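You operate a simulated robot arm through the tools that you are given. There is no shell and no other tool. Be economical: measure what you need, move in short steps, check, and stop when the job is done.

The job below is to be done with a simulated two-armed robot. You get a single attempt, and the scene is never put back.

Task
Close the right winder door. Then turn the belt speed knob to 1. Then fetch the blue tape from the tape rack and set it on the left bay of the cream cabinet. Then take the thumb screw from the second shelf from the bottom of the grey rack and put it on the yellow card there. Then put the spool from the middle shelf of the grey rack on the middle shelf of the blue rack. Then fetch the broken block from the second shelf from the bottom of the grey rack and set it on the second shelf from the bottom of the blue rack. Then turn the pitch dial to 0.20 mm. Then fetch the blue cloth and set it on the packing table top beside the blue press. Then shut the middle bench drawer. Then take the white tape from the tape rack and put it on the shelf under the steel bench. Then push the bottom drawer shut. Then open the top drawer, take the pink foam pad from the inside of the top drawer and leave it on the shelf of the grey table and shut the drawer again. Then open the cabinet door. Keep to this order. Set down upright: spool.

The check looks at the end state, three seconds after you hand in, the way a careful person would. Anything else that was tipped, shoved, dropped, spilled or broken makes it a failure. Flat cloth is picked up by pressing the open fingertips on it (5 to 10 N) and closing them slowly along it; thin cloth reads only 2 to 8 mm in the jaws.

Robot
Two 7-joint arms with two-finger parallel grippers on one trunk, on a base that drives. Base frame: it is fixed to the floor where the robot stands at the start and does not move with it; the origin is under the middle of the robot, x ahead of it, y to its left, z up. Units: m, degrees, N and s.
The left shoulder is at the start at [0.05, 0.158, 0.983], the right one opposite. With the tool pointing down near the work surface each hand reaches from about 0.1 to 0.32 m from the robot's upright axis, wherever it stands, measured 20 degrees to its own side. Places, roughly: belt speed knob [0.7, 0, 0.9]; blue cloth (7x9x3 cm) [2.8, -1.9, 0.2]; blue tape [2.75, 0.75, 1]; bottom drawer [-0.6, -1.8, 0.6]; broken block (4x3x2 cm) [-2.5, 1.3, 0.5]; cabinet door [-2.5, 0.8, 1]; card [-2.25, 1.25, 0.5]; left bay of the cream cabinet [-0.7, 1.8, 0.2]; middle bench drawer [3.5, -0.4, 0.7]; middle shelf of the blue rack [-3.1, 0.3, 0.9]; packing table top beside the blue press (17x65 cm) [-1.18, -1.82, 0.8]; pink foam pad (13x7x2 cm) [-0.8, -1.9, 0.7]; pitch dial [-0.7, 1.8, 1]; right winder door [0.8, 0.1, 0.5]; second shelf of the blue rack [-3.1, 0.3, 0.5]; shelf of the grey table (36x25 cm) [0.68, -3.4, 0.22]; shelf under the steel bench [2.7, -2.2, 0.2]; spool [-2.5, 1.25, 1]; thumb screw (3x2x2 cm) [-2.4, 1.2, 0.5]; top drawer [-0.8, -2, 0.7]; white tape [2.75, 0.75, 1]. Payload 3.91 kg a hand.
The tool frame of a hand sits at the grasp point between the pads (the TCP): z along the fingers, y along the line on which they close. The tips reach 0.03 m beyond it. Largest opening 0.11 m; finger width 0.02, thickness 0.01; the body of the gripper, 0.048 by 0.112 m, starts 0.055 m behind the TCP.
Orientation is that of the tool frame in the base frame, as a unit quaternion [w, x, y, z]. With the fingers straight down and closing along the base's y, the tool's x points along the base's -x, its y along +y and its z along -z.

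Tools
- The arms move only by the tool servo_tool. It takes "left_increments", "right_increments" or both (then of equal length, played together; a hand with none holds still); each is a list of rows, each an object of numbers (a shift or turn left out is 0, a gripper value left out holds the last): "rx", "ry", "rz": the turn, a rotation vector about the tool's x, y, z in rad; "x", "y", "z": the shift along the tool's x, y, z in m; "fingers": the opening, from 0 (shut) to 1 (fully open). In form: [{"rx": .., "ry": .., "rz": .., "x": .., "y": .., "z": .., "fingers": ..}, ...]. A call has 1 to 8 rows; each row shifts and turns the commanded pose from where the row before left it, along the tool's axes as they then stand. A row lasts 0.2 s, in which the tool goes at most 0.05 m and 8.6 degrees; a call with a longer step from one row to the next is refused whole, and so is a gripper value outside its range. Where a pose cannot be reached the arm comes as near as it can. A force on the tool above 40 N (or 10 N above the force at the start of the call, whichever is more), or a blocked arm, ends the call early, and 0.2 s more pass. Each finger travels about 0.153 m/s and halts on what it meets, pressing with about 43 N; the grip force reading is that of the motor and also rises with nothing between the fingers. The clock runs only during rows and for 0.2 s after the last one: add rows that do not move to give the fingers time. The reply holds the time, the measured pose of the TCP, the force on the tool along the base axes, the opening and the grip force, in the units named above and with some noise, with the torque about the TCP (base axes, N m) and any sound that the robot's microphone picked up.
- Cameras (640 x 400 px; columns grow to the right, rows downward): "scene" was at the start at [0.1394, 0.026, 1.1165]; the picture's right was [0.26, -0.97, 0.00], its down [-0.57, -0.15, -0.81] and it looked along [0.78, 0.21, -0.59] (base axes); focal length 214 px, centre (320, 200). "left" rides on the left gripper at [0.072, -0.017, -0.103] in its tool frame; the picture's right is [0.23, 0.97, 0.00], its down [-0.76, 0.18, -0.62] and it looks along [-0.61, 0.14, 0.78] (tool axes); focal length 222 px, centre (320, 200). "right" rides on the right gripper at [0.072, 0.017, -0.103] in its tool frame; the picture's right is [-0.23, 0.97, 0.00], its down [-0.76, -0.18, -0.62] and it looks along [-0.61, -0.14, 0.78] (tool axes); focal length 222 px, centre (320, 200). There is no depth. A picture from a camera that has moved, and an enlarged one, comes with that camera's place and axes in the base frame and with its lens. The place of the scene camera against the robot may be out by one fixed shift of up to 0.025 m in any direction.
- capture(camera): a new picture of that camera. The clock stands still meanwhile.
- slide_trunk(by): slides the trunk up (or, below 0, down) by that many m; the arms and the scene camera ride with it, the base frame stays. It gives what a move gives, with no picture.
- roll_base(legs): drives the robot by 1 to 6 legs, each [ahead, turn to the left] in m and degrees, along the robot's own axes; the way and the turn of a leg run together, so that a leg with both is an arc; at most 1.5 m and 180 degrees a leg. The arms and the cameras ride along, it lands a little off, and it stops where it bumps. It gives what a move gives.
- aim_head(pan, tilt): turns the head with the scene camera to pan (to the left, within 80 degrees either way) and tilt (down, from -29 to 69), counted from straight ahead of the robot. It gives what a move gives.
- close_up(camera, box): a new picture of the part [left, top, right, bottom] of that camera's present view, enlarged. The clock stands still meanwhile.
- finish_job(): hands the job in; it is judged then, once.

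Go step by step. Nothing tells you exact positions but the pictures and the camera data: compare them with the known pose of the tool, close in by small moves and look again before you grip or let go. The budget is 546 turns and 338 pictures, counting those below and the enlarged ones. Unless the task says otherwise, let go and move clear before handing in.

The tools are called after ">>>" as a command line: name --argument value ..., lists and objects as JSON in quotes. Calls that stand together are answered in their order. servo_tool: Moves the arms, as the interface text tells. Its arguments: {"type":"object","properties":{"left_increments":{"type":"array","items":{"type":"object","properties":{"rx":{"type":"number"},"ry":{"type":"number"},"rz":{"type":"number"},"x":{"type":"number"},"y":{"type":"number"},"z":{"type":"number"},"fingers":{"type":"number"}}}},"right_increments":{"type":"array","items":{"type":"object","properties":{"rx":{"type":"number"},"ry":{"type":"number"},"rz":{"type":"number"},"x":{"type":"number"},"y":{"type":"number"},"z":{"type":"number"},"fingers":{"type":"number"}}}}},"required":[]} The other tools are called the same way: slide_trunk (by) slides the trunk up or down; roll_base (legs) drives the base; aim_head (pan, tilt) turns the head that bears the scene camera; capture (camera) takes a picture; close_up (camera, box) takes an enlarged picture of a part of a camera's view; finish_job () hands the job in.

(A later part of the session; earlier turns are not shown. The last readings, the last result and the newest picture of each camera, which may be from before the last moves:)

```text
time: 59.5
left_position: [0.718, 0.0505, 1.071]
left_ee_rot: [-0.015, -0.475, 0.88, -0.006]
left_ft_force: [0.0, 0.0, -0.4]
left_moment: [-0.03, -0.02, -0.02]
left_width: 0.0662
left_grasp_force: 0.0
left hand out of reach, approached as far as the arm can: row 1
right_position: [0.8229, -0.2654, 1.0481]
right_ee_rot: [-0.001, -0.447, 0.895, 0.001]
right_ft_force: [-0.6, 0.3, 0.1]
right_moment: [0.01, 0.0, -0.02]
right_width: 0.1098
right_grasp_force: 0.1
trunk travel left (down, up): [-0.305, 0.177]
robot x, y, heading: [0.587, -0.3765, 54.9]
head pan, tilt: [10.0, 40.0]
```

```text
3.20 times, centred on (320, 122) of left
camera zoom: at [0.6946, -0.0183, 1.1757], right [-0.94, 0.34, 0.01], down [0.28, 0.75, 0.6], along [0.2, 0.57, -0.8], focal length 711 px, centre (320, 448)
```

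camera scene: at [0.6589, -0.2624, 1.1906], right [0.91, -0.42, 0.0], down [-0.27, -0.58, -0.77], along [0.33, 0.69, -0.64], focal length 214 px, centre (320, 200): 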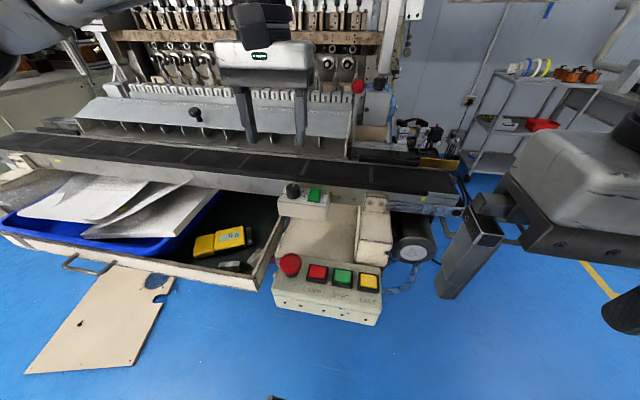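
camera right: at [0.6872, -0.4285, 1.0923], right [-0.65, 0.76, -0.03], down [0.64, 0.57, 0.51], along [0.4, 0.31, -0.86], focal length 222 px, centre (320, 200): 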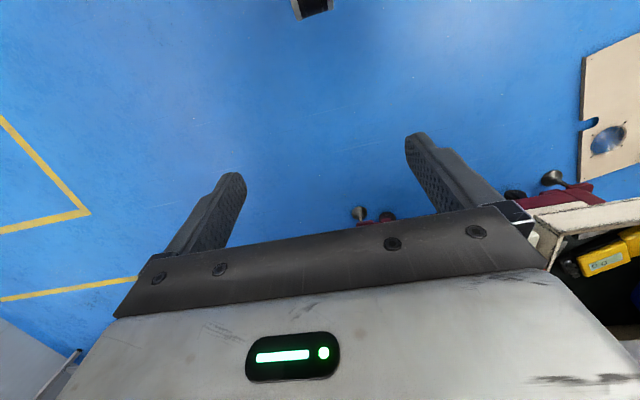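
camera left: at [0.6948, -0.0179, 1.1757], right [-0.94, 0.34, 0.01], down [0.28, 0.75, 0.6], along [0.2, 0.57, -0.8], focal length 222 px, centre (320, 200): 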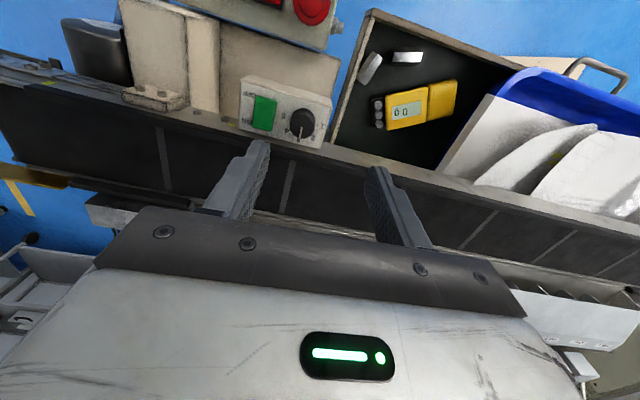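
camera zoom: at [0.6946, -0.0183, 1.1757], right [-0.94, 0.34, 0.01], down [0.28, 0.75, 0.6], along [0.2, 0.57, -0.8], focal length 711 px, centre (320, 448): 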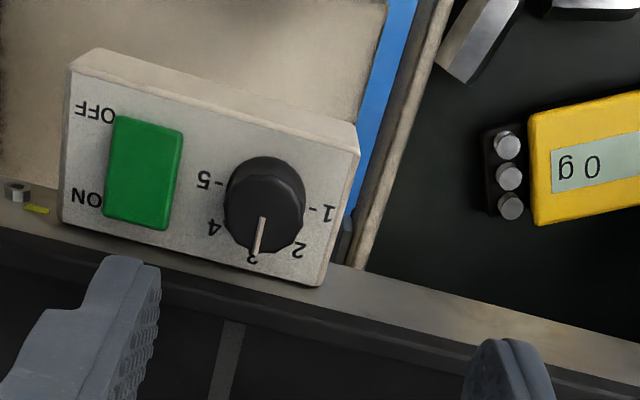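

The left hand is at its reach limit; I drive 5 cm forward and lower a little before retrying.

>>> roll_base --legs '[[0.05, 0]]'

>>> servo_tool --left_increments '[{"x": 0.02, "z": 0.03}, {"y": -0.019, "z": 0.02}, {}]'

>>> capture --camera "left"

```text
time: 60.5
left_position: [0.747, 0.091, 1.0717]
left_ee_rot: [-0.014, -0.475, 0.88, -0.005]
left_ft_force: [-0.4, -0.4, -0.4]
left_moment: [-0.03, -0.02, -0.03]
left_width: 0.0658
left_grasp_force: 0.0
right_position: [0.8516, -0.2242, 1.048]
right_ee_rot: [-0.001, -0.447, 0.895, 0.001]
right_ft_force: [0.1, -0.3, -0.1]
right_moment: [0.01, 0.02, 0.02]
right_width: 0.1101
right_grasp_force: 0.0
trunk travel left (down, up): [-0.305, 0.177]
robot x, y, heading: [0.6138, -0.3349, 54.9]
head pan, tilt: [10.0, 40.0]
```

```text
time: 61.3
left_position: [0.7523, 0.0618, 1.0219]
left_ee_rot: [-0.015, -0.474, 0.88, -0.007]
left_ft_force: [0.0, 0.1, -0.4]
left_moment: [0.0, 0.0, 0.0]
left_width: 0.0661
left_grasp_force: 0.2
right_position: [0.8515, -0.2228, 1.0468]
right_ee_rot: [-0.001, -0.448, 0.894, 0.001]
right_ft_force: [0.1, -0.5, 0.4]
right_moment: [0.02, 0.01, -0.01]
right_width: 0.11
right_grasp_force: 0.0
trunk travel left (down, up): [-0.305, 0.177]
robot x, y, heading: [0.6111, -0.3325, 54.8]
head pan, tilt: [10.0, 40.0]
```

```text
308 pictures are left
camera left: at [0.729, -0.0056, 1.1262], right [-0.94, 0.34, 0.01], down [0.28, 0.75, 0.6], along [0.2, 0.57, -0.8], focal length 222 px, centre (320, 200)
```

left: 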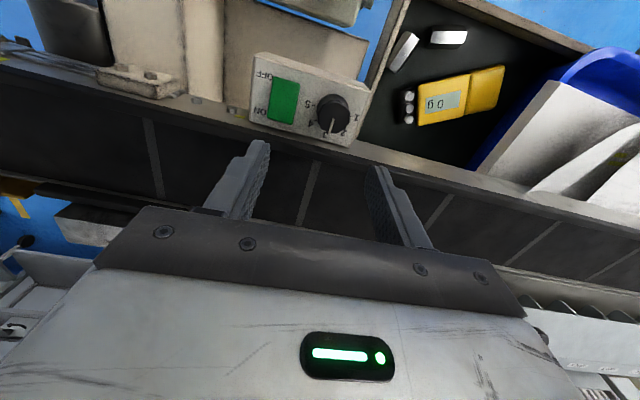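

The knob top is at about (0.735, 0.040, 0.958). I align over it, pre-rotate about 22°, and lower the fingertips onto its upper part.

>>> servo_tool --left_increments '[{"x": 0.028, "y": 0.002}, {"rz": 0.131}, {"rz": 0.131}, {"rz": 0.131}, {"z": 0.02}]'

>>> capture --camera "left"

>>> close_up --camera "scene" --box '[220, 80, 380, 220]'

```text
time: 62.5
left_position: [0.7333, 0.0401, 1.0031]
left_ee_rot: [-0.013, -0.293, 0.956, -0.008]
left_ft_force: [0.4, 0.8, -0.2]
left_moment: [-0.02, 0.02, -0.04]
left_width: 0.0661
left_grasp_force: 0.1
right_position: [0.8517, -0.2244, 1.0479]
right_ee_rot: [-0.001, -0.447, 0.895, 0.001]
right_ft_force: [0.6, -0.1, -0.3]
right_moment: [0.01, -0.01, 0.0]
right_width: 0.1101
right_grasp_force: 0.0
trunk travel left (down, up): [-0.305, 0.177]
robot x, y, heading: [0.6136, -0.3333, 54.8]
head pan, tilt: [10.0, 40.0]
```

```text
307 pictures are left
camera left: at [0.6859, -0.0125, 1.107], right [-0.73, 0.68, 0.0], down [0.54, 0.59, 0.6], along [0.41, 0.44, -0.8], focal length 222 px, centre (320, 200)
```

left: 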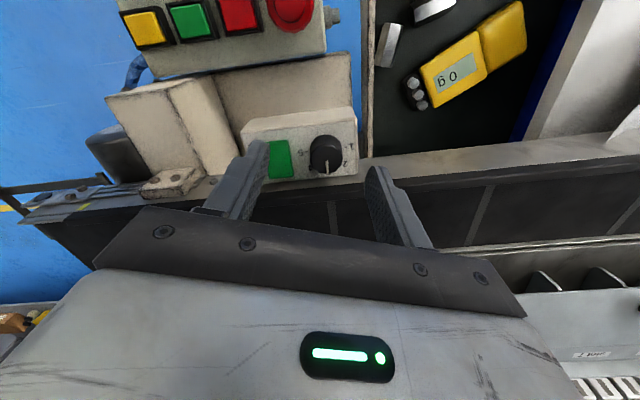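

```text
2.86 times, centred on (300, 150) of scene
camera zoom: at [0.6882, -0.2209, 1.1907], right [0.91, -0.43, 0.0], down [-0.27, -0.58, -0.77], along [0.33, 0.69, -0.64], focal length 613 px, centre (377, 343)
```

zoom: 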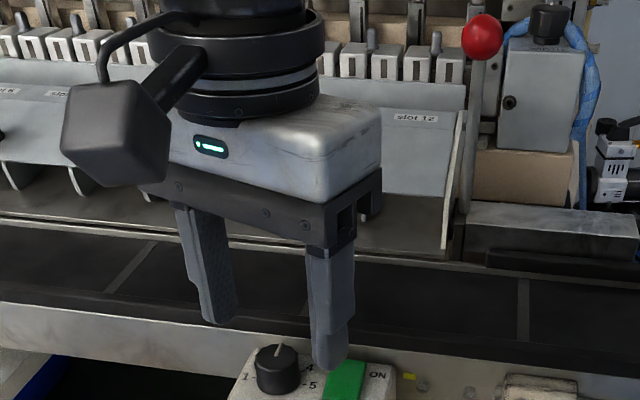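

>>> servo_tool --left_increments '[{"z": 0.02}, {"fingers": 0.15}, {}, {}]'

>>> close_up --camera "scene" --box '[220, 80, 380, 220]'

```text
time: 63.5
left_position: [0.7341, 0.0394, 0.9829]
left_ee_rot: [-0.013, -0.294, 0.956, -0.009]
left_ft_force: [0.1, 3.0, 7.2]
left_moment: [0.21, -0.01, 0.0]
left_width: 0.018
left_grasp_force: 1.7
right_position: [0.8523, -0.224, 1.0471]
right_ee_rot: [0.0, -0.447, 0.894, 0.0]
right_ft_force: [0.4, 0.2, -0.2]
right_moment: [0.02, 0.0, 0.01]
right_width: 0.1101
right_grasp_force: 0.1
trunk travel left (down, up): [-0.305, 0.177]
robot x, y, heading: [0.6121, -0.3349, 54.9]
head pan, tilt: [10.0, 40.0]
```

```text
2.86 times, centred on (300, 150) of scene
camera zoom: at [0.688, -0.2211, 1.1908], right [0.91, -0.43, 0.0], down [-0.27, -0.58, -0.77], along [0.33, 0.69, -0.64], focal length 613 px, centre (377, 343)
```

zoom: 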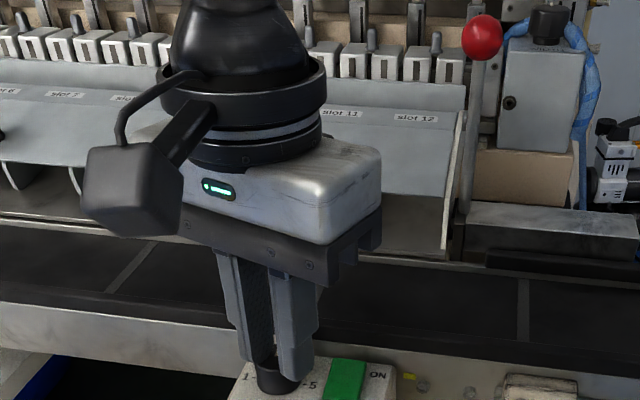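

The tips rest on top of the knob; I reopen, lower more, and close again.

>>> servo_tool --left_increments '[{"z": -0.01}, {"fingers": 0.5}, {}, {"z": 0.013}, {"z": 0.012}, {"fingers": 0.0}, {}, {}]'

>>> close_up --camera "scene" --box '[220, 80, 380, 220]'

```text
time: 65.2
left_position: [0.7294, 0.0439, 0.9686]
left_ee_rot: [-0.016, -0.298, 0.955, 0.0]
left_ft_force: [-6.7, 6.8, 1.7]
left_moment: [0.52, 0.36, 0.09]
left_width: 0.0259
left_grasp_force: 45.5
right_position: [0.8517, -0.223, 1.0477]
right_ee_rot: [-0.002, -0.448, 0.894, 0.0]
right_ft_force: [-0.6, 0.2, 0.2]
right_moment: [0.04, -0.04, 0.01]
right_width: 0.1102
right_grasp_force: 0.1
trunk travel left (down, up): [-0.305, 0.177]
robot x, y, heading: [0.613, -0.3336, 55.0]
head pan, tilt: [10.0, 40.0]
stopped in row 8 (left hand): the force on the tool passed its limit at 41 N (the readings are from after the stop); the commanded pose is now the measured one
```

```text
2.86 times, centred on (300, 150) of scene
camera zoom: at [0.6871, -0.2202, 1.1905], right [0.91, -0.42, 0.0], down [-0.27, -0.58, -0.77], along [0.33, 0.69, -0.64], focal length 613 px, centre (377, 343)
```

zoom: 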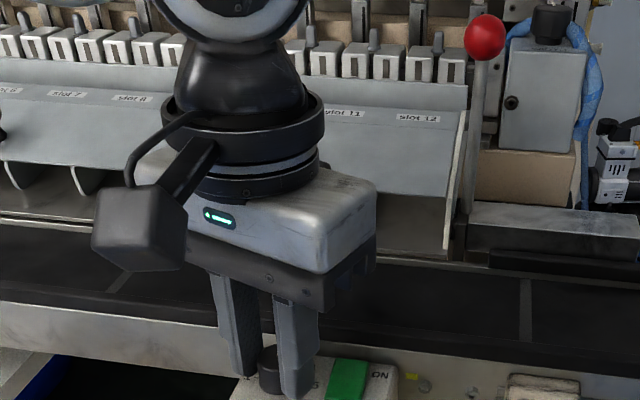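

The knob is gripped (26 mm). I turn 45° counter-clockwise.

>>> servo_tool --left_increments '[{"rz": -0.131}, {"rz": -0.131}, {"rz": -0.131}, {"rz": -0.131}, {"rz": -0.131}, {"rz": -0.131}]'

>>> servo_tool --left_increments '[{"fingers": 0.5}, {}, {"z": -0.04}, {"x": 0.03, "z": -0.02}]'

>>> close_up --camera "left" --box '[220, 60, 420, 185]'

>>> close_up --camera "scene" --box '[240, 150, 340, 220]'

```text
time: 66.6
left_position: [0.7338, 0.0416, 0.9691]
left_ee_rot: [-0.016, -0.64, 0.768, 0.002]
left_ft_force: [14.4, -8.8, -12.8]
left_moment: [-1.31, -0.39, -0.07]
left_width: 0.026
left_grasp_force: 44.9
right_position: [0.8533, -0.2246, 1.0464]
right_ee_rot: [-0.002, -0.447, 0.895, 0.001]
right_ft_force: [0.1, -0.5, 0.6]
right_moment: [0.0, -0.05, 0.02]
right_width: 0.1098
right_grasp_force: 0.0
trunk travel left (down, up): [-0.305, 0.177]
robot x, y, heading: [0.6142, -0.3322, 55.0]
head pan, tilt: [10.0, 40.0]
```

```text
time: 67.6
left_position: [0.7296, 0.0147, 1.0317]
left_ee_rot: [-0.015, -0.639, 0.769, 0.004]
left_ft_force: [0.1, -0.3, 0.1]
left_moment: [-0.02, 0.0, 0.04]
left_width: 0.055
left_grasp_force: 0.0
right_position: [0.8509, -0.224, 1.0479]
right_ee_rot: [0.0, -0.447, 0.895, 0.002]
right_ft_force: [0.6, -0.4, 0.4]
right_moment: [0.02, -0.02, 0.01]
right_width: 0.1101
right_grasp_force: 0.1
trunk travel left (down, up): [-0.305, 0.177]
robot x, y, heading: [0.6131, -0.3305, 54.6]
head pan, tilt: [10.0, 40.0]
```

```text
3.20 times, centred on (320, 122) of left
camera zoom: at [0.7357, -0.0583, 1.1343], right [-1.0, -0.04, 0.03], down [-0.02, 0.79, 0.61], along [-0.05, 0.61, -0.79], focal length 711 px, centre (320, 448)
```

zoom: 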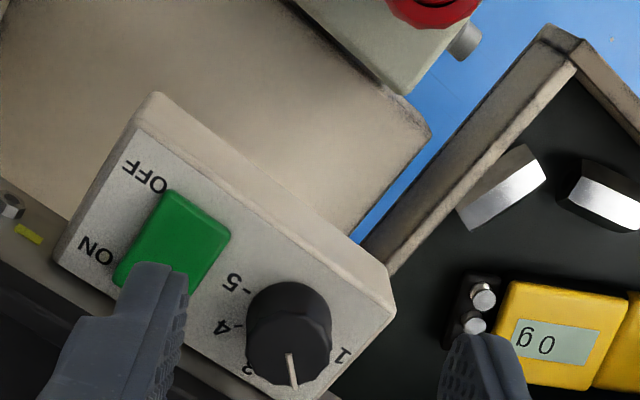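

```text
5.71 times, centred on (290, 185) of scene
camera zoom: at [0.688, -0.2209, 1.1907], right [0.91, -0.42, 0.0], down [-0.27, -0.58, -0.77], along [0.33, 0.69, -0.64], focal length 1226 px, centre (491, 286)
```

zoom: 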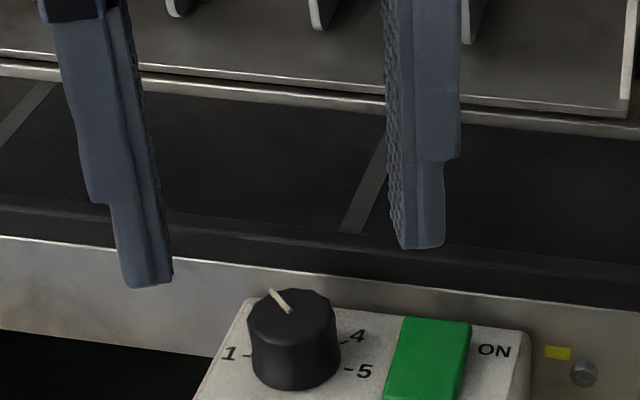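

The pointer is now at 2. I re-grip for another 45°.

>>> servo_tool --left_increments '[{"x": -0.03}, {"rz": 0.131}, {"rz": 0.131}, {"rz": 0.131}, {"rz": 0.131}, {"rz": 0.131}, {"rz": 0.131}]'

```text
time: 69.2
left_position: [0.733, 0.0435, 1.0286]
left_ee_rot: [-0.015, -0.295, 0.955, -0.002]
left_ft_force: [-0.3, -0.3, -0.7]
left_moment: [-0.02, 0.02, 0.0]
left_width: 0.0549
left_grasp_force: 0.0
right_position: [0.8522, -0.2232, 1.0479]
right_ee_rot: [-0.001, -0.447, 0.895, 0.001]
right_ft_force: [0.0, 0.1, -0.7]
right_moment: [-0.03, -0.01, 0.0]
right_width: 0.1098
right_grasp_force: 0.0
trunk travel left (down, up): [-0.305, 0.177]
robot x, y, heading: [0.6144, -0.3309, 55.2]
head pan, tilt: [10.0, 40.0]
```

>>> servo_tool --left_increments '[{"z": 0.03}, {"z": 0.03}, {"fingers": 0.0}, {}, {}]'

>>> servo_tool --left_increments '[{"rz": -0.131}, {"rz": -0.131}, {"rz": -0.131}, {"rz": -0.131}, {"rz": -0.131}, {"rz": -0.131}, {"rz": -0.02}]'

>>> servo_tool --left_increments '[{"fingers": 0.5}, {}, {"z": -0.04}, {"x": 0.03, "z": -0.03}]'

>>> close_up --camera "left" --box '[220, 60, 420, 185]'

>>> close_up --camera "scene" --box '[240, 150, 340, 220]'

```text
time: 70.4
left_position: [0.7309, 0.0463, 0.9703]
left_ee_rot: [-0.015, -0.297, 0.955, -0.001]
left_ft_force: [-11.2, 17.1, 5.9]
left_moment: [0.67, 0.55, 0.13]
left_width: 0.0256
left_grasp_force: 45.2
right_position: [0.852, -0.2227, 1.0478]
right_ee_rot: [-0.001, -0.447, 0.895, -0.001]
right_ft_force: [0.1, -0.5, -0.4]
right_moment: [0.0, -0.01, -0.04]
right_width: 0.1102
right_grasp_force: 0.0
trunk travel left (down, up): [-0.305, 0.177]
robot x, y, heading: [0.6099, -0.3324, 54.9]
head pan, tilt: [10.0, 40.0]
```

```text
time: 72.0
left_position: [0.7345, 0.0437, 0.9695]
left_ee_rot: [-0.013, -0.647, 0.762, 0.003]
left_ft_force: [11.9, 8.4, 15.0]
left_moment: [-0.07, -0.53, -0.34]
left_width: 0.0259
left_grasp_force: 45.0
right_position: [0.8522, -0.2236, 1.0474]
right_ee_rot: [-0.002, -0.447, 0.895, 0.0]
right_ft_force: [-0.5, 0.0, -0.1]
right_moment: [-0.02, -0.02, -0.02]
right_width: 0.1103
right_grasp_force: 0.2
trunk travel left (down, up): [-0.305, 0.177]
robot x, y, heading: [0.617, -0.3329, 54.9]
head pan, tilt: [10.0, 40.0]
```

```text
time: 73.0
left_position: [0.7304, 0.0126, 1.0399]
left_ee_rot: [-0.014, -0.647, 0.763, 0.003]
left_ft_force: [-0.5, -0.6, 0.5]
left_moment: [0.03, 0.02, -0.03]
left_width: 0.0551
left_grasp_force: 0.1
right_position: [0.8526, -0.2243, 1.0477]
right_ee_rot: [-0.001, -0.447, 0.894, 0.002]
right_ft_force: [0.1, -0.7, 0.2]
right_moment: [0.0, 0.01, 0.01]
right_width: 0.1101
right_grasp_force: 0.1
trunk travel left (down, up): [-0.305, 0.177]
robot x, y, heading: [0.6158, -0.3333, 54.6]
head pan, tilt: [10.0, 40.0]
```

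```text
3.20 times, centred on (320, 122) of left
camera zoom: at [0.7374, -0.0607, 1.1419], right [-1.0, -0.07, 0.03], down [-0.04, 0.79, 0.61], along [-0.06, 0.61, -0.79], focal length 711 px, centre (320, 448)
```

zoom: 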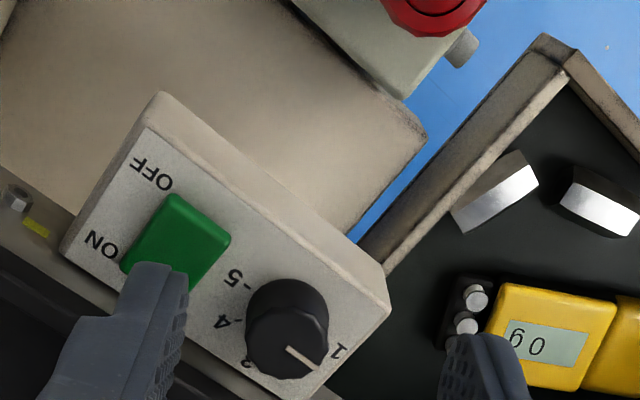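

```text
5.71 times, centred on (290, 185) of scene
camera zoom: at [0.688, -0.2208, 1.1907], right [0.91, -0.42, 0.0], down [-0.27, -0.58, -0.77], along [0.33, 0.69, -0.64], focal length 1226 px, centre (491, 286)
```

zoom: 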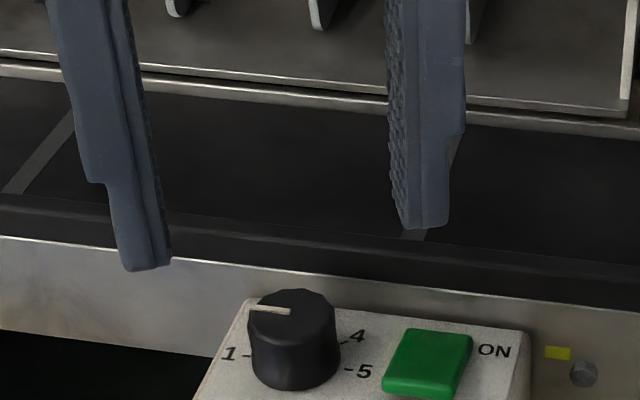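

The pointer is nearly at 1, but the green switch looks slightly different. I clear the hand and inspect both closely.

>>> servo_tool --left_increments '[{"z": -0.04}, {"y": 0.04}, {"y": 0.04}]'

>>> close_up --camera "scene" --box '[260, 180, 340, 230]'

```text
time: 73.8
left_position: [0.652, 0.0277, 1.0811]
left_ee_rot: [-0.014, -0.647, 0.763, 0.003]
left_ft_force: [0.3, -0.8, -0.5]
left_moment: [0.01, 0.02, -0.01]
left_width: 0.0551
left_grasp_force: 0.0
right_position: [0.8514, -0.2231, 1.0479]
right_ee_rot: [0.0, -0.447, 0.894, 0.001]
right_ft_force: [-0.5, -0.2, 0.5]
right_moment: [0.03, -0.01, 0.0]
right_width: 0.1102
right_grasp_force: 0.0
trunk travel left (down, up): [-0.305, 0.177]
robot x, y, heading: [0.6157, -0.337, 54.7]
head pan, tilt: [10.0, 40.0]
```

```text
8.00 times, centred on (300, 205) of scene
camera zoom: at [0.6872, -0.2205, 1.1907], right [0.91, -0.42, 0.0], down [-0.27, -0.58, -0.77], along [0.33, 0.69, -0.64], focal length 1716 px, centre (480, 160)
```

zoom: 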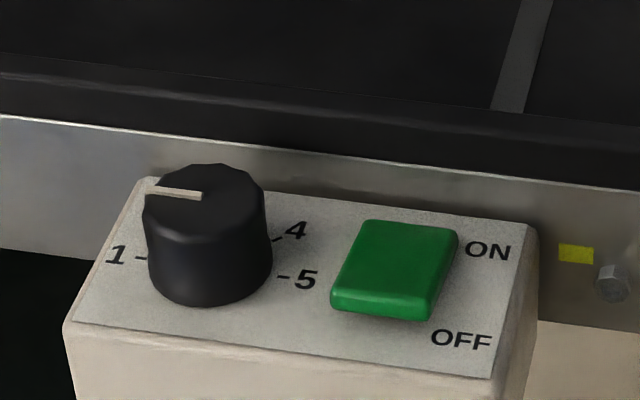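

My fingertip flipped the green rocker to ON (it was OFF originally), so the belt moved. I'll press the OFF end to restore it, using closed fingertips.

>>> servo_tool --left_increments '[{"fingers": 0, "y": -0.036, "x": 0.0015}, {"y": -0.035, "x": 0.0015}, {"y": -0.035, "x": 0.0015}, {"z": 0.03}, {"z": 0.03}]'

>>> close_up --camera "scene" --box '[260, 160, 356, 220]'

>>> capture --camera "left"

```text
time: 75.0
left_position: [0.7292, 0.0144, 1.0212]
left_ee_rot: [-0.014, -0.647, 0.762, 0.004]
left_ft_force: [0.6, -0.1, 0.1]
left_moment: [-0.04, 0.03, 0.06]
left_width: 0.0
left_grasp_force: 37.6
left hand out of reach, approached as far as the arm can: row 3
right_position: [0.8515, -0.2239, 1.048]
right_ee_rot: [-0.001, -0.447, 0.894, 0.001]
right_ft_force: [-0.6, 0.2, 0.7]
right_moment: [-0.02, 0.01, -0.02]
right_width: 0.11
right_grasp_force: 0.2
trunk travel left (down, up): [-0.305, 0.177]
robot x, y, heading: [0.6127, -0.3331, 54.8]
head pan, tilt: [10.0, 40.0]
```

```text
6.67 times, centred on (308, 190) of scene
camera zoom: at [0.6877, -0.2205, 1.1907], right [0.91, -0.42, 0.0], down [-0.27, -0.58, -0.77], along [0.32, 0.69, -0.64], focal length 1430 px, centre (400, 267)
```

zoom: 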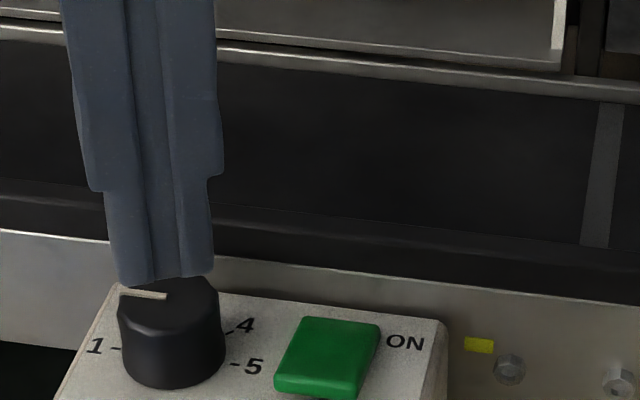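

```text
297 pictures are left
camera left: at [0.7367, -0.0568, 1.1239], right [-1.0, -0.07, 0.03], down [-0.04, 0.79, 0.61], along [-0.06, 0.61, -0.79], focal length 222 px, centre (320, 200)
```

left: 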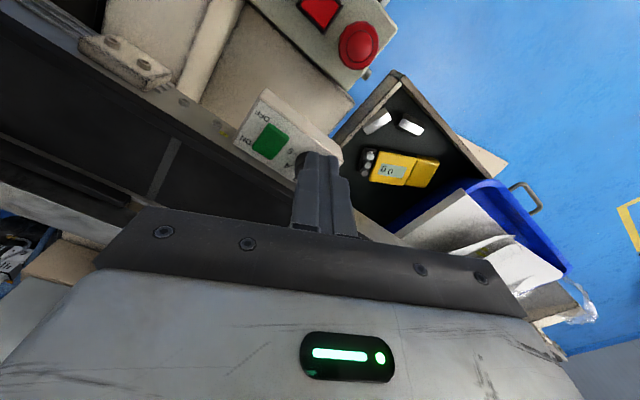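

The left arm can't reach that far right; I retract it and use the right hand with closed fingers.

>>> servo_tool --left_increments '[{"z": -0.04}, {"z": -0.03, "y": 0.03}, {"y": 0.045}, {"y": 0.045}, {"y": 0.045}, {"y": 0.045}]' --right_increments '[{"fingers": 0}, {}, {}, {"y": 0.03, "x": -0.02}, {"y": 0.03, "x": -0.02}, {"y": 0.03, "x": -0.02}]'

>>> servo_tool --right_increments '[{"y": 0.041, "x": -0.022}, {"y": 0.041, "x": -0.022}, {"y": 0.041, "x": -0.022}]'

>>> close_up --camera "scene" --box '[240, 130, 368, 210]'

>>> capture --camera "right"

```text
time: 76.4
left_position: [0.5212, 0.0494, 1.0987]
left_ee_rot: [-0.016, -0.647, 0.763, 0.002]
left_ft_force: [0.2, -1.1, 0.3]
left_moment: [-0.02, -0.01, -0.02]
left_width: 0.0
left_grasp_force: 37.8
right_position: [0.8131, -0.1209, 1.0466]
right_ee_rot: [-0.001, -0.447, 0.895, 0.0]
right_ft_force: [0.6, -1.1, -0.5]
right_moment: [0.0, 0.05, 0.03]
right_width: 0.0
right_grasp_force: 38.0
trunk travel left (down, up): [-0.305, 0.177]
robot x, y, heading: [0.6177, -0.3307, 55.1]
head pan, tilt: [10.0, 40.0]
```

```text
time: 77.2
left_position: [0.5214, 0.0487, 1.0977]
left_ee_rot: [-0.014, -0.648, 0.762, 0.004]
left_ft_force: [-0.7, 0.1, -0.3]
left_moment: [0.02, -0.01, 0.02]
left_width: 0.0
left_grasp_force: 37.5
right_position: [0.7556, 0.0043, 1.0479]
right_ee_rot: [0.0, -0.446, 0.895, 0.002]
right_ft_force: [-0.6, -0.3, -0.1]
right_moment: [-0.01, 0.01, 0.02]
right_width: 0.0
right_grasp_force: 38.1
trunk travel left (down, up): [-0.305, 0.177]
robot x, y, heading: [0.6099, -0.3332, 54.6]
head pan, tilt: [10.0, 40.0]
```

```text
5.00 times, centred on (304, 170) of scene
camera zoom: at [0.6873, -0.2203, 1.1907], right [0.91, -0.42, 0.0], down [-0.27, -0.58, -0.77], along [0.33, 0.69, -0.64], focal length 1072 px, centre (400, 350)
```

zoom: 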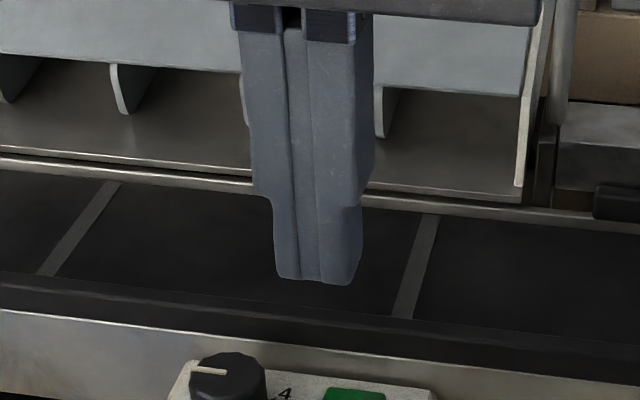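

```text
295 pictures are left
camera right: at [0.6969, -0.0429, 1.152], right [-0.64, 0.77, 0.0], down [0.6, 0.5, 0.62], along [0.48, 0.4, -0.78], focal length 222 px, centre (320, 200)
```

right: 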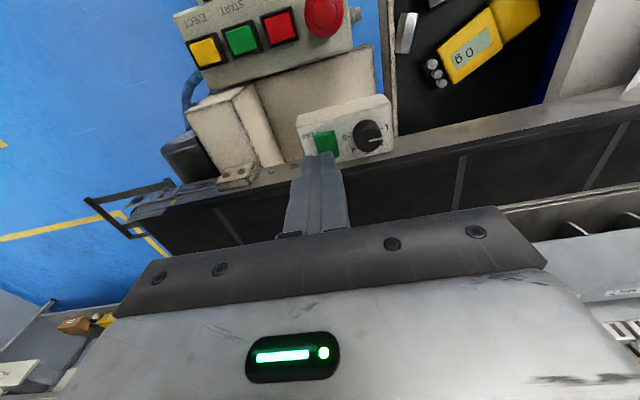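

>>> servo_tool --right_increments '[{"z": 0.035}, {"z": 0.03}]'

>>> close_up --camera "scene" --box '[260, 160, 356, 220]'

```text
time: 77.8
left_position: [0.5235, 0.0495, 1.0973]
left_ee_rot: [-0.014, -0.648, 0.762, 0.004]
left_ft_force: [0.4, 0.6, 0.0]
left_moment: [0.01, -0.02, -0.01]
left_width: 0.0
left_grasp_force: 37.9
right_position: [0.757, 0.0045, 0.9815]
right_ee_rot: [0.0, -0.447, 0.894, 0.001]
right_ft_force: [-0.6, 0.7, 0.0]
right_moment: [0.02, 0.0, 0.0]
right_width: 0.0
right_grasp_force: 37.9
trunk travel left (down, up): [-0.305, 0.177]
robot x, y, heading: [0.6159, -0.3286, 55.0]
head pan, tilt: [10.0, 40.0]
```

```text
6.67 times, centred on (308, 190) of scene
camera zoom: at [0.6878, -0.2204, 1.1907], right [0.91, -0.42, 0.0], down [-0.27, -0.58, -0.77], along [0.32, 0.69, -0.64], focal length 1430 px, centre (400, 267)
```

zoom: 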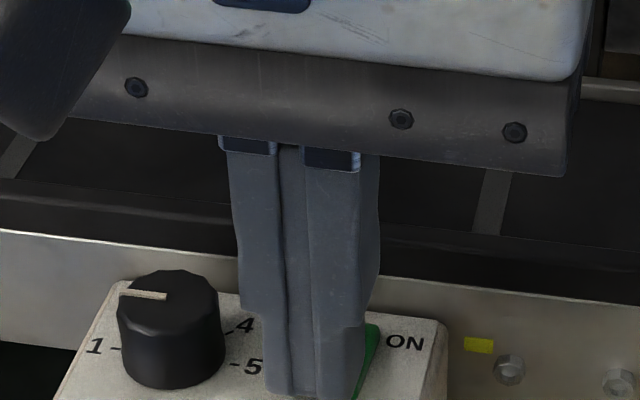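

>>> servo_tool --right_increments '[{"y": -0.005}, {"z": 0.006}, {"z": 0.005}]'

>>> servo_tool --right_increments '[{"z": 0.004}, {"z": 0.004}, {}]'

```text
time: 78.6
left_position: [0.5229, 0.05, 1.0978]
left_ee_rot: [-0.015, -0.648, 0.762, 0.004]
left_ft_force: [0.1, 0.4, 0.5]
left_moment: [-0.01, -0.02, -0.01]
left_width: 0.0
left_grasp_force: 37.7
right_position: [0.7605, 0.0024, 0.9727]
right_ee_rot: [-0.001, -0.447, 0.894, 0.001]
right_ft_force: [-1.4, -0.4, 1.4]
right_moment: [-0.01, -0.01, -0.02]
right_width: 0.0
right_grasp_force: 37.6
trunk travel left (down, up): [-0.305, 0.177]
robot x, y, heading: [0.6149, -0.339, 54.7]
head pan, tilt: [10.0, 40.0]
```

```text
time: 79.4
left_position: [0.5218, 0.0485, 1.0987]
left_ee_rot: [-0.014, -0.648, 0.762, 0.004]
left_ft_force: [-0.5, -0.9, 0.5]
left_moment: [0.01, 0.02, -0.01]
left_width: 0.0
left_grasp_force: 37.6
right_position: [0.7624, 0.0019, 0.9676]
right_ee_rot: [0.0, -0.448, 0.894, 0.004]
right_ft_force: [4.0, 2.0, 29.5]
right_moment: [0.24, -0.3, 0.23]
right_width: 0.0002
right_grasp_force: 37.9
trunk travel left (down, up): [-0.305, 0.177]
robot x, y, heading: [0.6098, -0.3366, 55.0]
head pan, tilt: [10.0, 40.0]
```

Pressed with about 30 N; I lift off and check.

>>> servo_tool --right_increments '[{"z": -0.04}, {"z": -0.04}, {"y": -0.04}, {"y": -0.04}, {"y": -0.04}]'

>>> close_up --camera "scene" --box '[260, 180, 340, 230]'

```text
time: 80.6
left_position: [0.5225, 0.0473, 1.097]
left_ee_rot: [-0.014, -0.647, 0.762, 0.004]
left_ft_force: [0.7, 0.8, -0.2]
left_moment: [0.01, 0.01, -0.03]
left_width: 0.0003
left_grasp_force: 37.7
right_position: [0.8588, -0.0709, 1.0421]
right_ee_rot: [-0.001, -0.447, 0.895, 0.002]
right_ft_force: [0.3, -0.1, -1.3]
right_moment: [0.01, -0.01, -0.03]
right_width: 0.0
right_grasp_force: 38.0
trunk travel left (down, up): [-0.305, 0.177]
robot x, y, heading: [0.613, -0.333, 54.8]
head pan, tilt: [10.0, 40.0]
```

```text
8.00 times, centred on (300, 205) of scene
camera zoom: at [0.688, -0.2208, 1.1907], right [0.91, -0.42, 0.0], down [-0.27, -0.58, -0.77], along [0.32, 0.69, -0.64], focal length 1716 px, centre (480, 160)
```

zoom: 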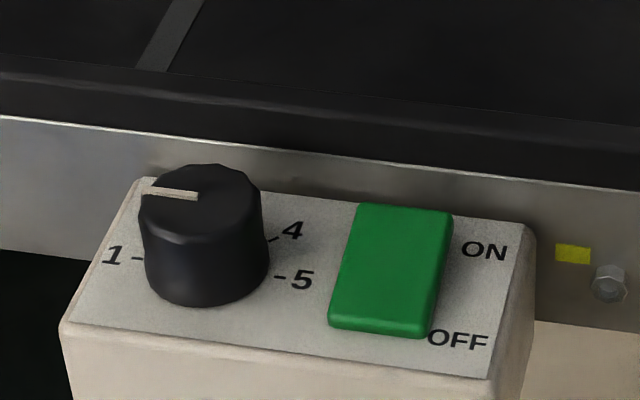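

The rocker is back at OFF and the knob points to 1. I back off and look toward the tape rack.

>>> roll_base --legs '[[-0.35, 0]]'

>>> aim_head --pan -30 --tilt 20

>>> capture --camera "scene"

```text
time: 82.9
left_position: [0.3211, -0.238, 1.0989]
left_ee_rot: [-0.015, -0.647, 0.762, 0.003]
left_ft_force: [-0.7, -0.1, -0.3]
left_moment: [0.0, 0.0, 0.02]
left_width: 0.0
left_grasp_force: 37.3
right_position: [0.6557, -0.357, 1.0435]
right_ee_rot: [0.0, -0.447, 0.894, 0.001]
right_ft_force: [0.0, -0.1, 0.3]
right_moment: [-0.01, -0.01, -0.01]
right_width: 0.0
right_grasp_force: 37.4
trunk travel left (down, up): [-0.305, 0.177]
robot x, y, heading: [0.4119, -0.62, 54.8]
head pan, tilt: [10.0, 40.0]
```

```text
time: 84.0
left_position: [0.3206, -0.2388, 1.0979]
left_ee_rot: [-0.015, -0.648, 0.762, 0.004]
left_ft_force: [-0.2, -0.1, 0.0]
left_moment: [-0.05, -0.04, -0.01]
left_width: 0.0
left_grasp_force: 37.7
right_position: [0.656, -0.3572, 1.0438]
right_ee_rot: [-0.001, -0.447, 0.895, 0.0]
right_ft_force: [-0.2, 0.1, -0.4]
right_moment: [-0.02, -0.02, -0.01]
right_width: 0.0001
right_grasp_force: 37.7
trunk travel left (down, up): [-0.305, 0.177]
robot x, y, heading: [0.4118, -0.6187, 55.0]
head pan, tilt: [-30.0, 20.0]
```

```text
292 pictures are left
camera scene: at [0.5341, -0.5457, 1.2221], right [0.42, -0.91, 0.0], down [-0.31, -0.14, -0.94], along [0.85, 0.4, -0.34], focal length 214 px, centre (320, 200)
```

scene: 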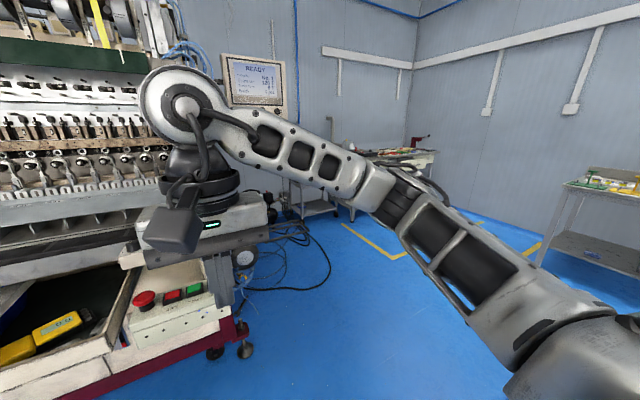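

>>> servo_tool --left_increments '[{"rz": 0.149, "fingers": 1}, {"rz": 0.149}, {"rz": 0.149}, {}]' --right_increments '[{"y": -0.04, "x": 0.02, "fingers": 1}, {"y": -0.04, "x": 0.02}, {"y": -0.04, "x": 0.02}, {"y": -0.04, "x": 0.02}]'

>>> roll_base --legs '[[0, -50]]'

>>> aim_head --pan 10 --tilt 20

>>> capture --camera "scene"

```text
time: 85.0
left_position: [0.3212, -0.2386, 1.0984]
left_ee_rot: [-0.015, -0.462, 0.887, 0.0]
left_ft_force: [-0.7, -0.4, -0.5]
left_moment: [0.04, 0.01, 0.01]
left_width: 0.1103
left_grasp_force: 0.0
right_position: [0.737, -0.5174, 1.0424]
right_ee_rot: [0.0, -0.448, 0.894, 0.0]
right_ft_force: [1.1, 0.1, -0.1]
right_moment: [0.0, 0.0, -0.03]
right_width: 0.1101
right_grasp_force: 0.1
trunk travel left (down, up): [-0.305, 0.177]
robot x, y, heading: [0.4102, -0.6199, 55.0]
head pan, tilt: [-30.0, 20.0]
```

```text
time: 87.7
left_position: [0.6544, -0.3098, 1.0986]
left_ee_rot: [-0.013, -0.031, 0.999, 0.007]
left_ft_force: [-0.4, 0.7, -0.3]
left_moment: [-0.01, -0.03, 0.0]
left_width: 0.11
left_grasp_force: 0.1
right_position: [0.6952, -0.8105, 1.042]
right_ee_rot: [-0.001, -0.015, 1.0, 0.001]
right_ft_force: [-0.4, 0.3, -0.8]
right_moment: [-0.03, 0.0, 0.03]
right_width: 0.11
right_grasp_force: 0.0
trunk travel left (down, up): [-0.305, 0.177]
robot x, y, heading: [0.4134, -0.6228, 3.5]
head pan, tilt: [-30.0, 20.0]
```

```text
time: 88.7
left_position: [0.6536, -0.3112, 1.0989]
left_ee_rot: [-0.013, -0.031, 0.999, 0.007]
left_ft_force: [-0.3, 0.5, -0.1]
left_moment: [-0.01, 0.0, 0.02]
left_width: 0.11
left_grasp_force: 0.0
right_position: [0.6952, -0.8104, 1.0422]
right_ee_rot: [-0.001, -0.015, 1.0, 0.001]
right_ft_force: [0.4, 0.2, -0.5]
right_moment: [-0.02, 0.04, 0.0]
right_width: 0.1097
right_grasp_force: 0.0
trunk travel left (down, up): [-0.305, 0.177]
robot x, y, heading: [0.4122, -0.6227, 3.5]
head pan, tilt: [10.0, 20.0]
```

```text
291 pictures are left
camera scene: at [0.5572, -0.5937, 1.2221], right [0.23, -0.97, 0.0], down [-0.33, -0.08, -0.94], along [0.91, 0.22, -0.34], focal length 214 px, centre (320, 200)
```

scene: 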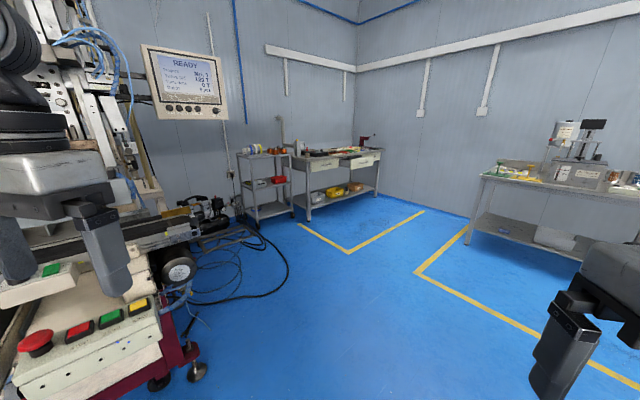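

I see the tape rack near the wall at about (2.75, 0.75), with cables on the floor near the winder. I zoom on the rack.

>>> close_up --camera "scene" --box '[170, 120, 420, 300]'

>>> close_up --camera "scene" --box '[230, 130, 310, 180]'

```text
2.22 times, centred on (295, 210) of scene
camera zoom: at [0.5572, -0.5937, 1.2221], right [0.23, -0.97, 0.0], down [-0.33, -0.08, -0.94], along [0.91, 0.22, -0.34], focal length 477 px, centre (376, 178)
```

zoom: 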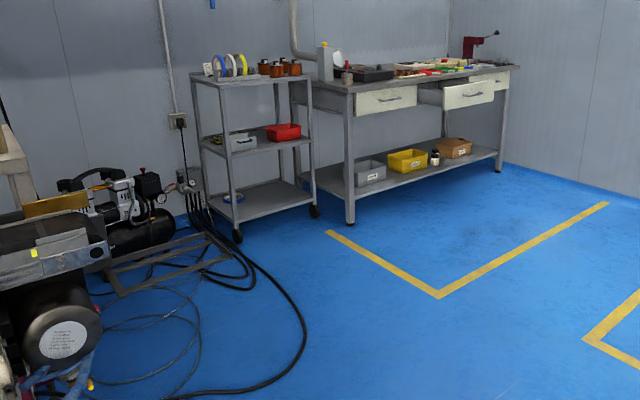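

```text
8.00 times, centred on (270, 155) of scene
camera zoom: at [0.5572, -0.5937, 1.2221], right [0.23, -0.97, 0.0], down [-0.33, -0.08, -0.94], along [0.91, 0.22, -0.34], focal length 1716 px, centre (720, 560)
```

zoom: 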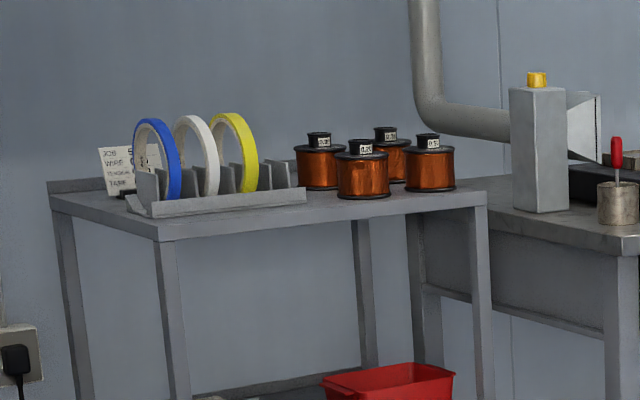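

Blue, white and yellow tapes stand upright in a holder on the rack's top. I drive to a waypoint in front of the rack, clear of the cables.

>>> roll_base --legs '[[0, 9], [0.85, 0], [0.85, 0], [0, 42]]'

>>> aim_head --pan 0 --tilt 25

>>> capture --camera "scene"

```text
time: 100.0
left_position: [1.9955, 0.147, 1.0985]
left_ee_rot: [-0.016, -0.461, 0.887, 0.0]
left_ft_force: [1.0, 0.6, -0.6]
left_moment: [0.02, 0.02, -0.01]
left_width: 0.1101
left_grasp_force: 0.1
right_position: [2.4113, -0.1338, 1.042]
right_ee_rot: [0.0, -0.446, 0.895, 0.001]
right_ft_force: [0.2, 0.2, -0.3]
right_moment: [0.02, -0.03, 0.0]
right_width: 0.1101
right_grasp_force: 0.1
trunk travel left (down, up): [-0.305, 0.177]
robot x, y, heading: [2.0857, -0.2368, 54.7]
head pan, tilt: [10.0, 20.0]
```

```text
time: 100.7
left_position: [1.9954, 0.1462, 1.0986]
left_ee_rot: [-0.015, -0.461, 0.888, 0.0]
left_ft_force: [0.8, -0.6, 0.2]
left_moment: [-0.02, -0.03, 0.0]
left_width: 0.1099
left_grasp_force: 0.0
right_position: [2.4108, -0.1339, 1.0426]
right_ee_rot: [-0.001, -0.447, 0.895, 0.001]
right_ft_force: [0.3, 0.1, 0.2]
right_moment: [0.02, -0.02, -0.04]
right_width: 0.1099
right_grasp_force: 0.1
trunk travel left (down, up): [-0.305, 0.177]
robot x, y, heading: [2.0839, -0.2365, 54.8]
head pan, tilt: [0.0, 25.0]
```

```text
288 pictures are left
camera scene: at [2.1775, -0.1262, 1.214], right [0.82, -0.58, 0.0], down [-0.24, -0.35, -0.91], along [0.52, 0.74, -0.42], focal length 214 px, centre (320, 200)
```

scene: 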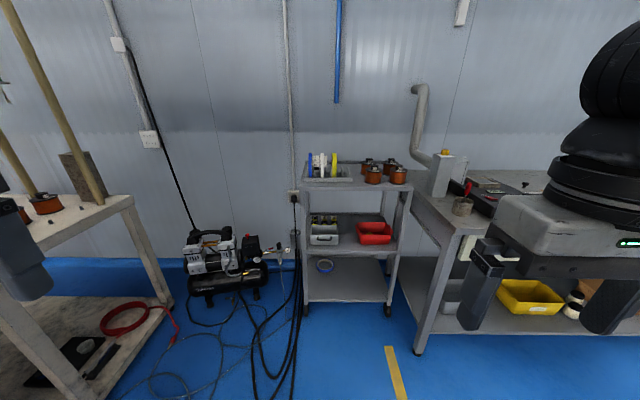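

The rack is straight ahead, but cables run on the floor just left of its front. I look down to see how they lie.

>>> aim_head --pan 0 --tilt 55

>>> capture --camera "scene"

```text
time: 101.7
left_position: [1.9955, 0.1468, 1.0985]
left_ee_rot: [-0.015, -0.46, 0.888, 0.0]
left_ft_force: [0.5, -0.5, -0.2]
left_moment: [0.01, 0.0, 0.01]
left_width: 0.1101
left_grasp_force: 0.1
right_position: [2.4114, -0.1334, 1.0415]
right_ee_rot: [0.0, -0.446, 0.895, 0.001]
right_ft_force: [0.5, -0.5, 0.0]
right_moment: [0.02, 0.0, 0.01]
right_width: 0.1101
right_grasp_force: 0.0
trunk travel left (down, up): [-0.305, 0.177]
robot x, y, heading: [2.0864, -0.239, 54.7]
head pan, tilt: [0.0, 55.0]
```

```text
287 pictures are left
camera scene: at [2.166, -0.1425, 1.1701], right [0.82, -0.58, 0.0], down [-0.47, -0.67, -0.57], along [0.33, 0.47, -0.82], focal length 214 px, centre (320, 200)
```

scene: 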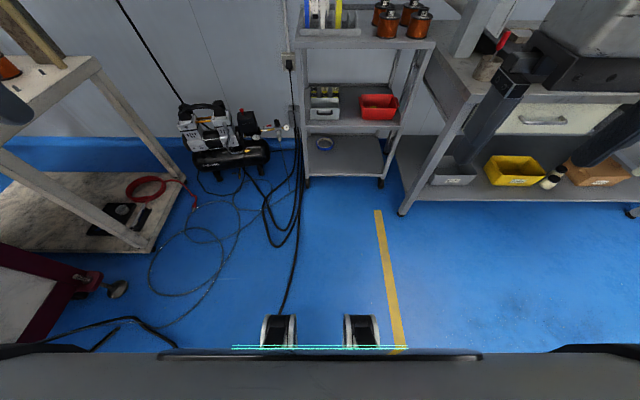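

>>> servo_tool --right_increments '[{"z": -0.04}, {"z": -0.04}, {"x": 0.04}, {"x": 0.04}]'

>>> roll_base --legs '[[0, -20], [0.3, 0], [0, 20], [0.3, 0]]'

>>> aim_head --pan 5 --tilt 35

>>> capture --camera "scene"

```text
time: 102.7
left_position: [1.9963, 0.1457, 1.0995]
left_ee_rot: [-0.014, -0.46, 0.888, -0.001]
left_ft_force: [-0.3, 0.6, 0.0]
left_moment: [0.03, 0.02, 0.0]
left_width: 0.1101
left_grasp_force: 0.1
right_position: [2.3611, -0.1987, 1.1217]
right_ee_rot: [-0.001, -0.446, 0.895, 0.001]
right_ft_force: [-0.1, 0.6, -0.3]
right_moment: [-0.01, 0.0, -0.02]
right_width: 0.1097
right_grasp_force: 0.0
trunk travel left (down, up): [-0.305, 0.177]
robot x, y, heading: [2.0871, -0.234, 54.6]
head pan, tilt: [0.0, 55.0]
```

```text
time: 108.5
left_position: [2.4158, 0.5597, 1.0988]
left_ee_rot: [-0.015, -0.46, 0.888, 0.0]
left_ft_force: [0.5, 0.1, -0.3]
left_moment: [-0.05, 0.01, 0.0]
left_width: 0.1103
left_grasp_force: 0.0
right_position: [2.7815, 0.2149, 1.1229]
right_ee_rot: [-0.002, -0.445, 0.895, 0.0]
right_ft_force: [0.0, 0.1, 0.1]
right_moment: [-0.01, 0.01, -0.02]
right_width: 0.1098
right_grasp_force: 0.0
trunk travel left (down, up): [-0.305, 0.177]
robot x, y, heading: [2.5055, 0.1785, 54.8]
head pan, tilt: [0.0, 55.0]
```

```text
time: 109.3
left_position: [2.4154, 0.5597, 1.0991]
left_ee_rot: [-0.016, -0.46, 0.888, -0.001]
left_ft_force: [1.1, -0.2, 0.6]
left_moment: [0.0, 0.01, -0.01]
left_width: 0.11
left_grasp_force: 0.0
right_position: [2.7794, 0.2139, 1.121]
right_ee_rot: [0.0, -0.446, 0.895, 0.001]
right_ft_force: [0.1, -0.3, -0.3]
right_moment: [-0.02, 0.0, -0.02]
right_width: 0.1101
right_grasp_force: 0.0
trunk travel left (down, up): [-0.305, 0.177]
robot x, y, heading: [2.5046, 0.1764, 54.7]
head pan, tilt: [5.0, 35.0]
```

```text
286 pictures are left
camera scene: at [2.5876, 0.288, 1.1982], right [0.86, -0.51, 0.0], down [-0.29, -0.5, -0.82], along [0.41, 0.71, -0.57], focal length 214 px, centre (320, 200)
```

scene: 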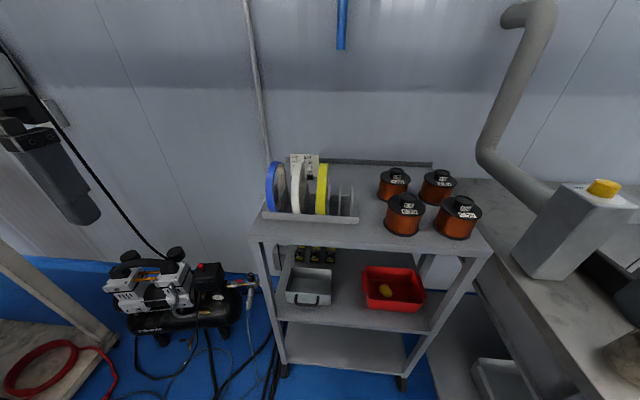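

>>> close_up --camera "scene" --box '[240, 140, 376, 230]'

```text
4.44 times, centred on (308, 185) of scene
camera zoom: at [2.5876, 0.288, 1.1982], right [0.86, -0.51, 0.0], down [-0.29, -0.5, -0.82], along [0.41, 0.71, -0.57], focal length 953 px, centre (373, 267)
```

zoom: 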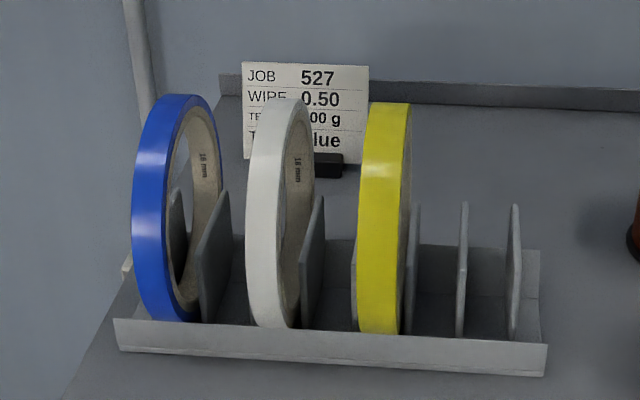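

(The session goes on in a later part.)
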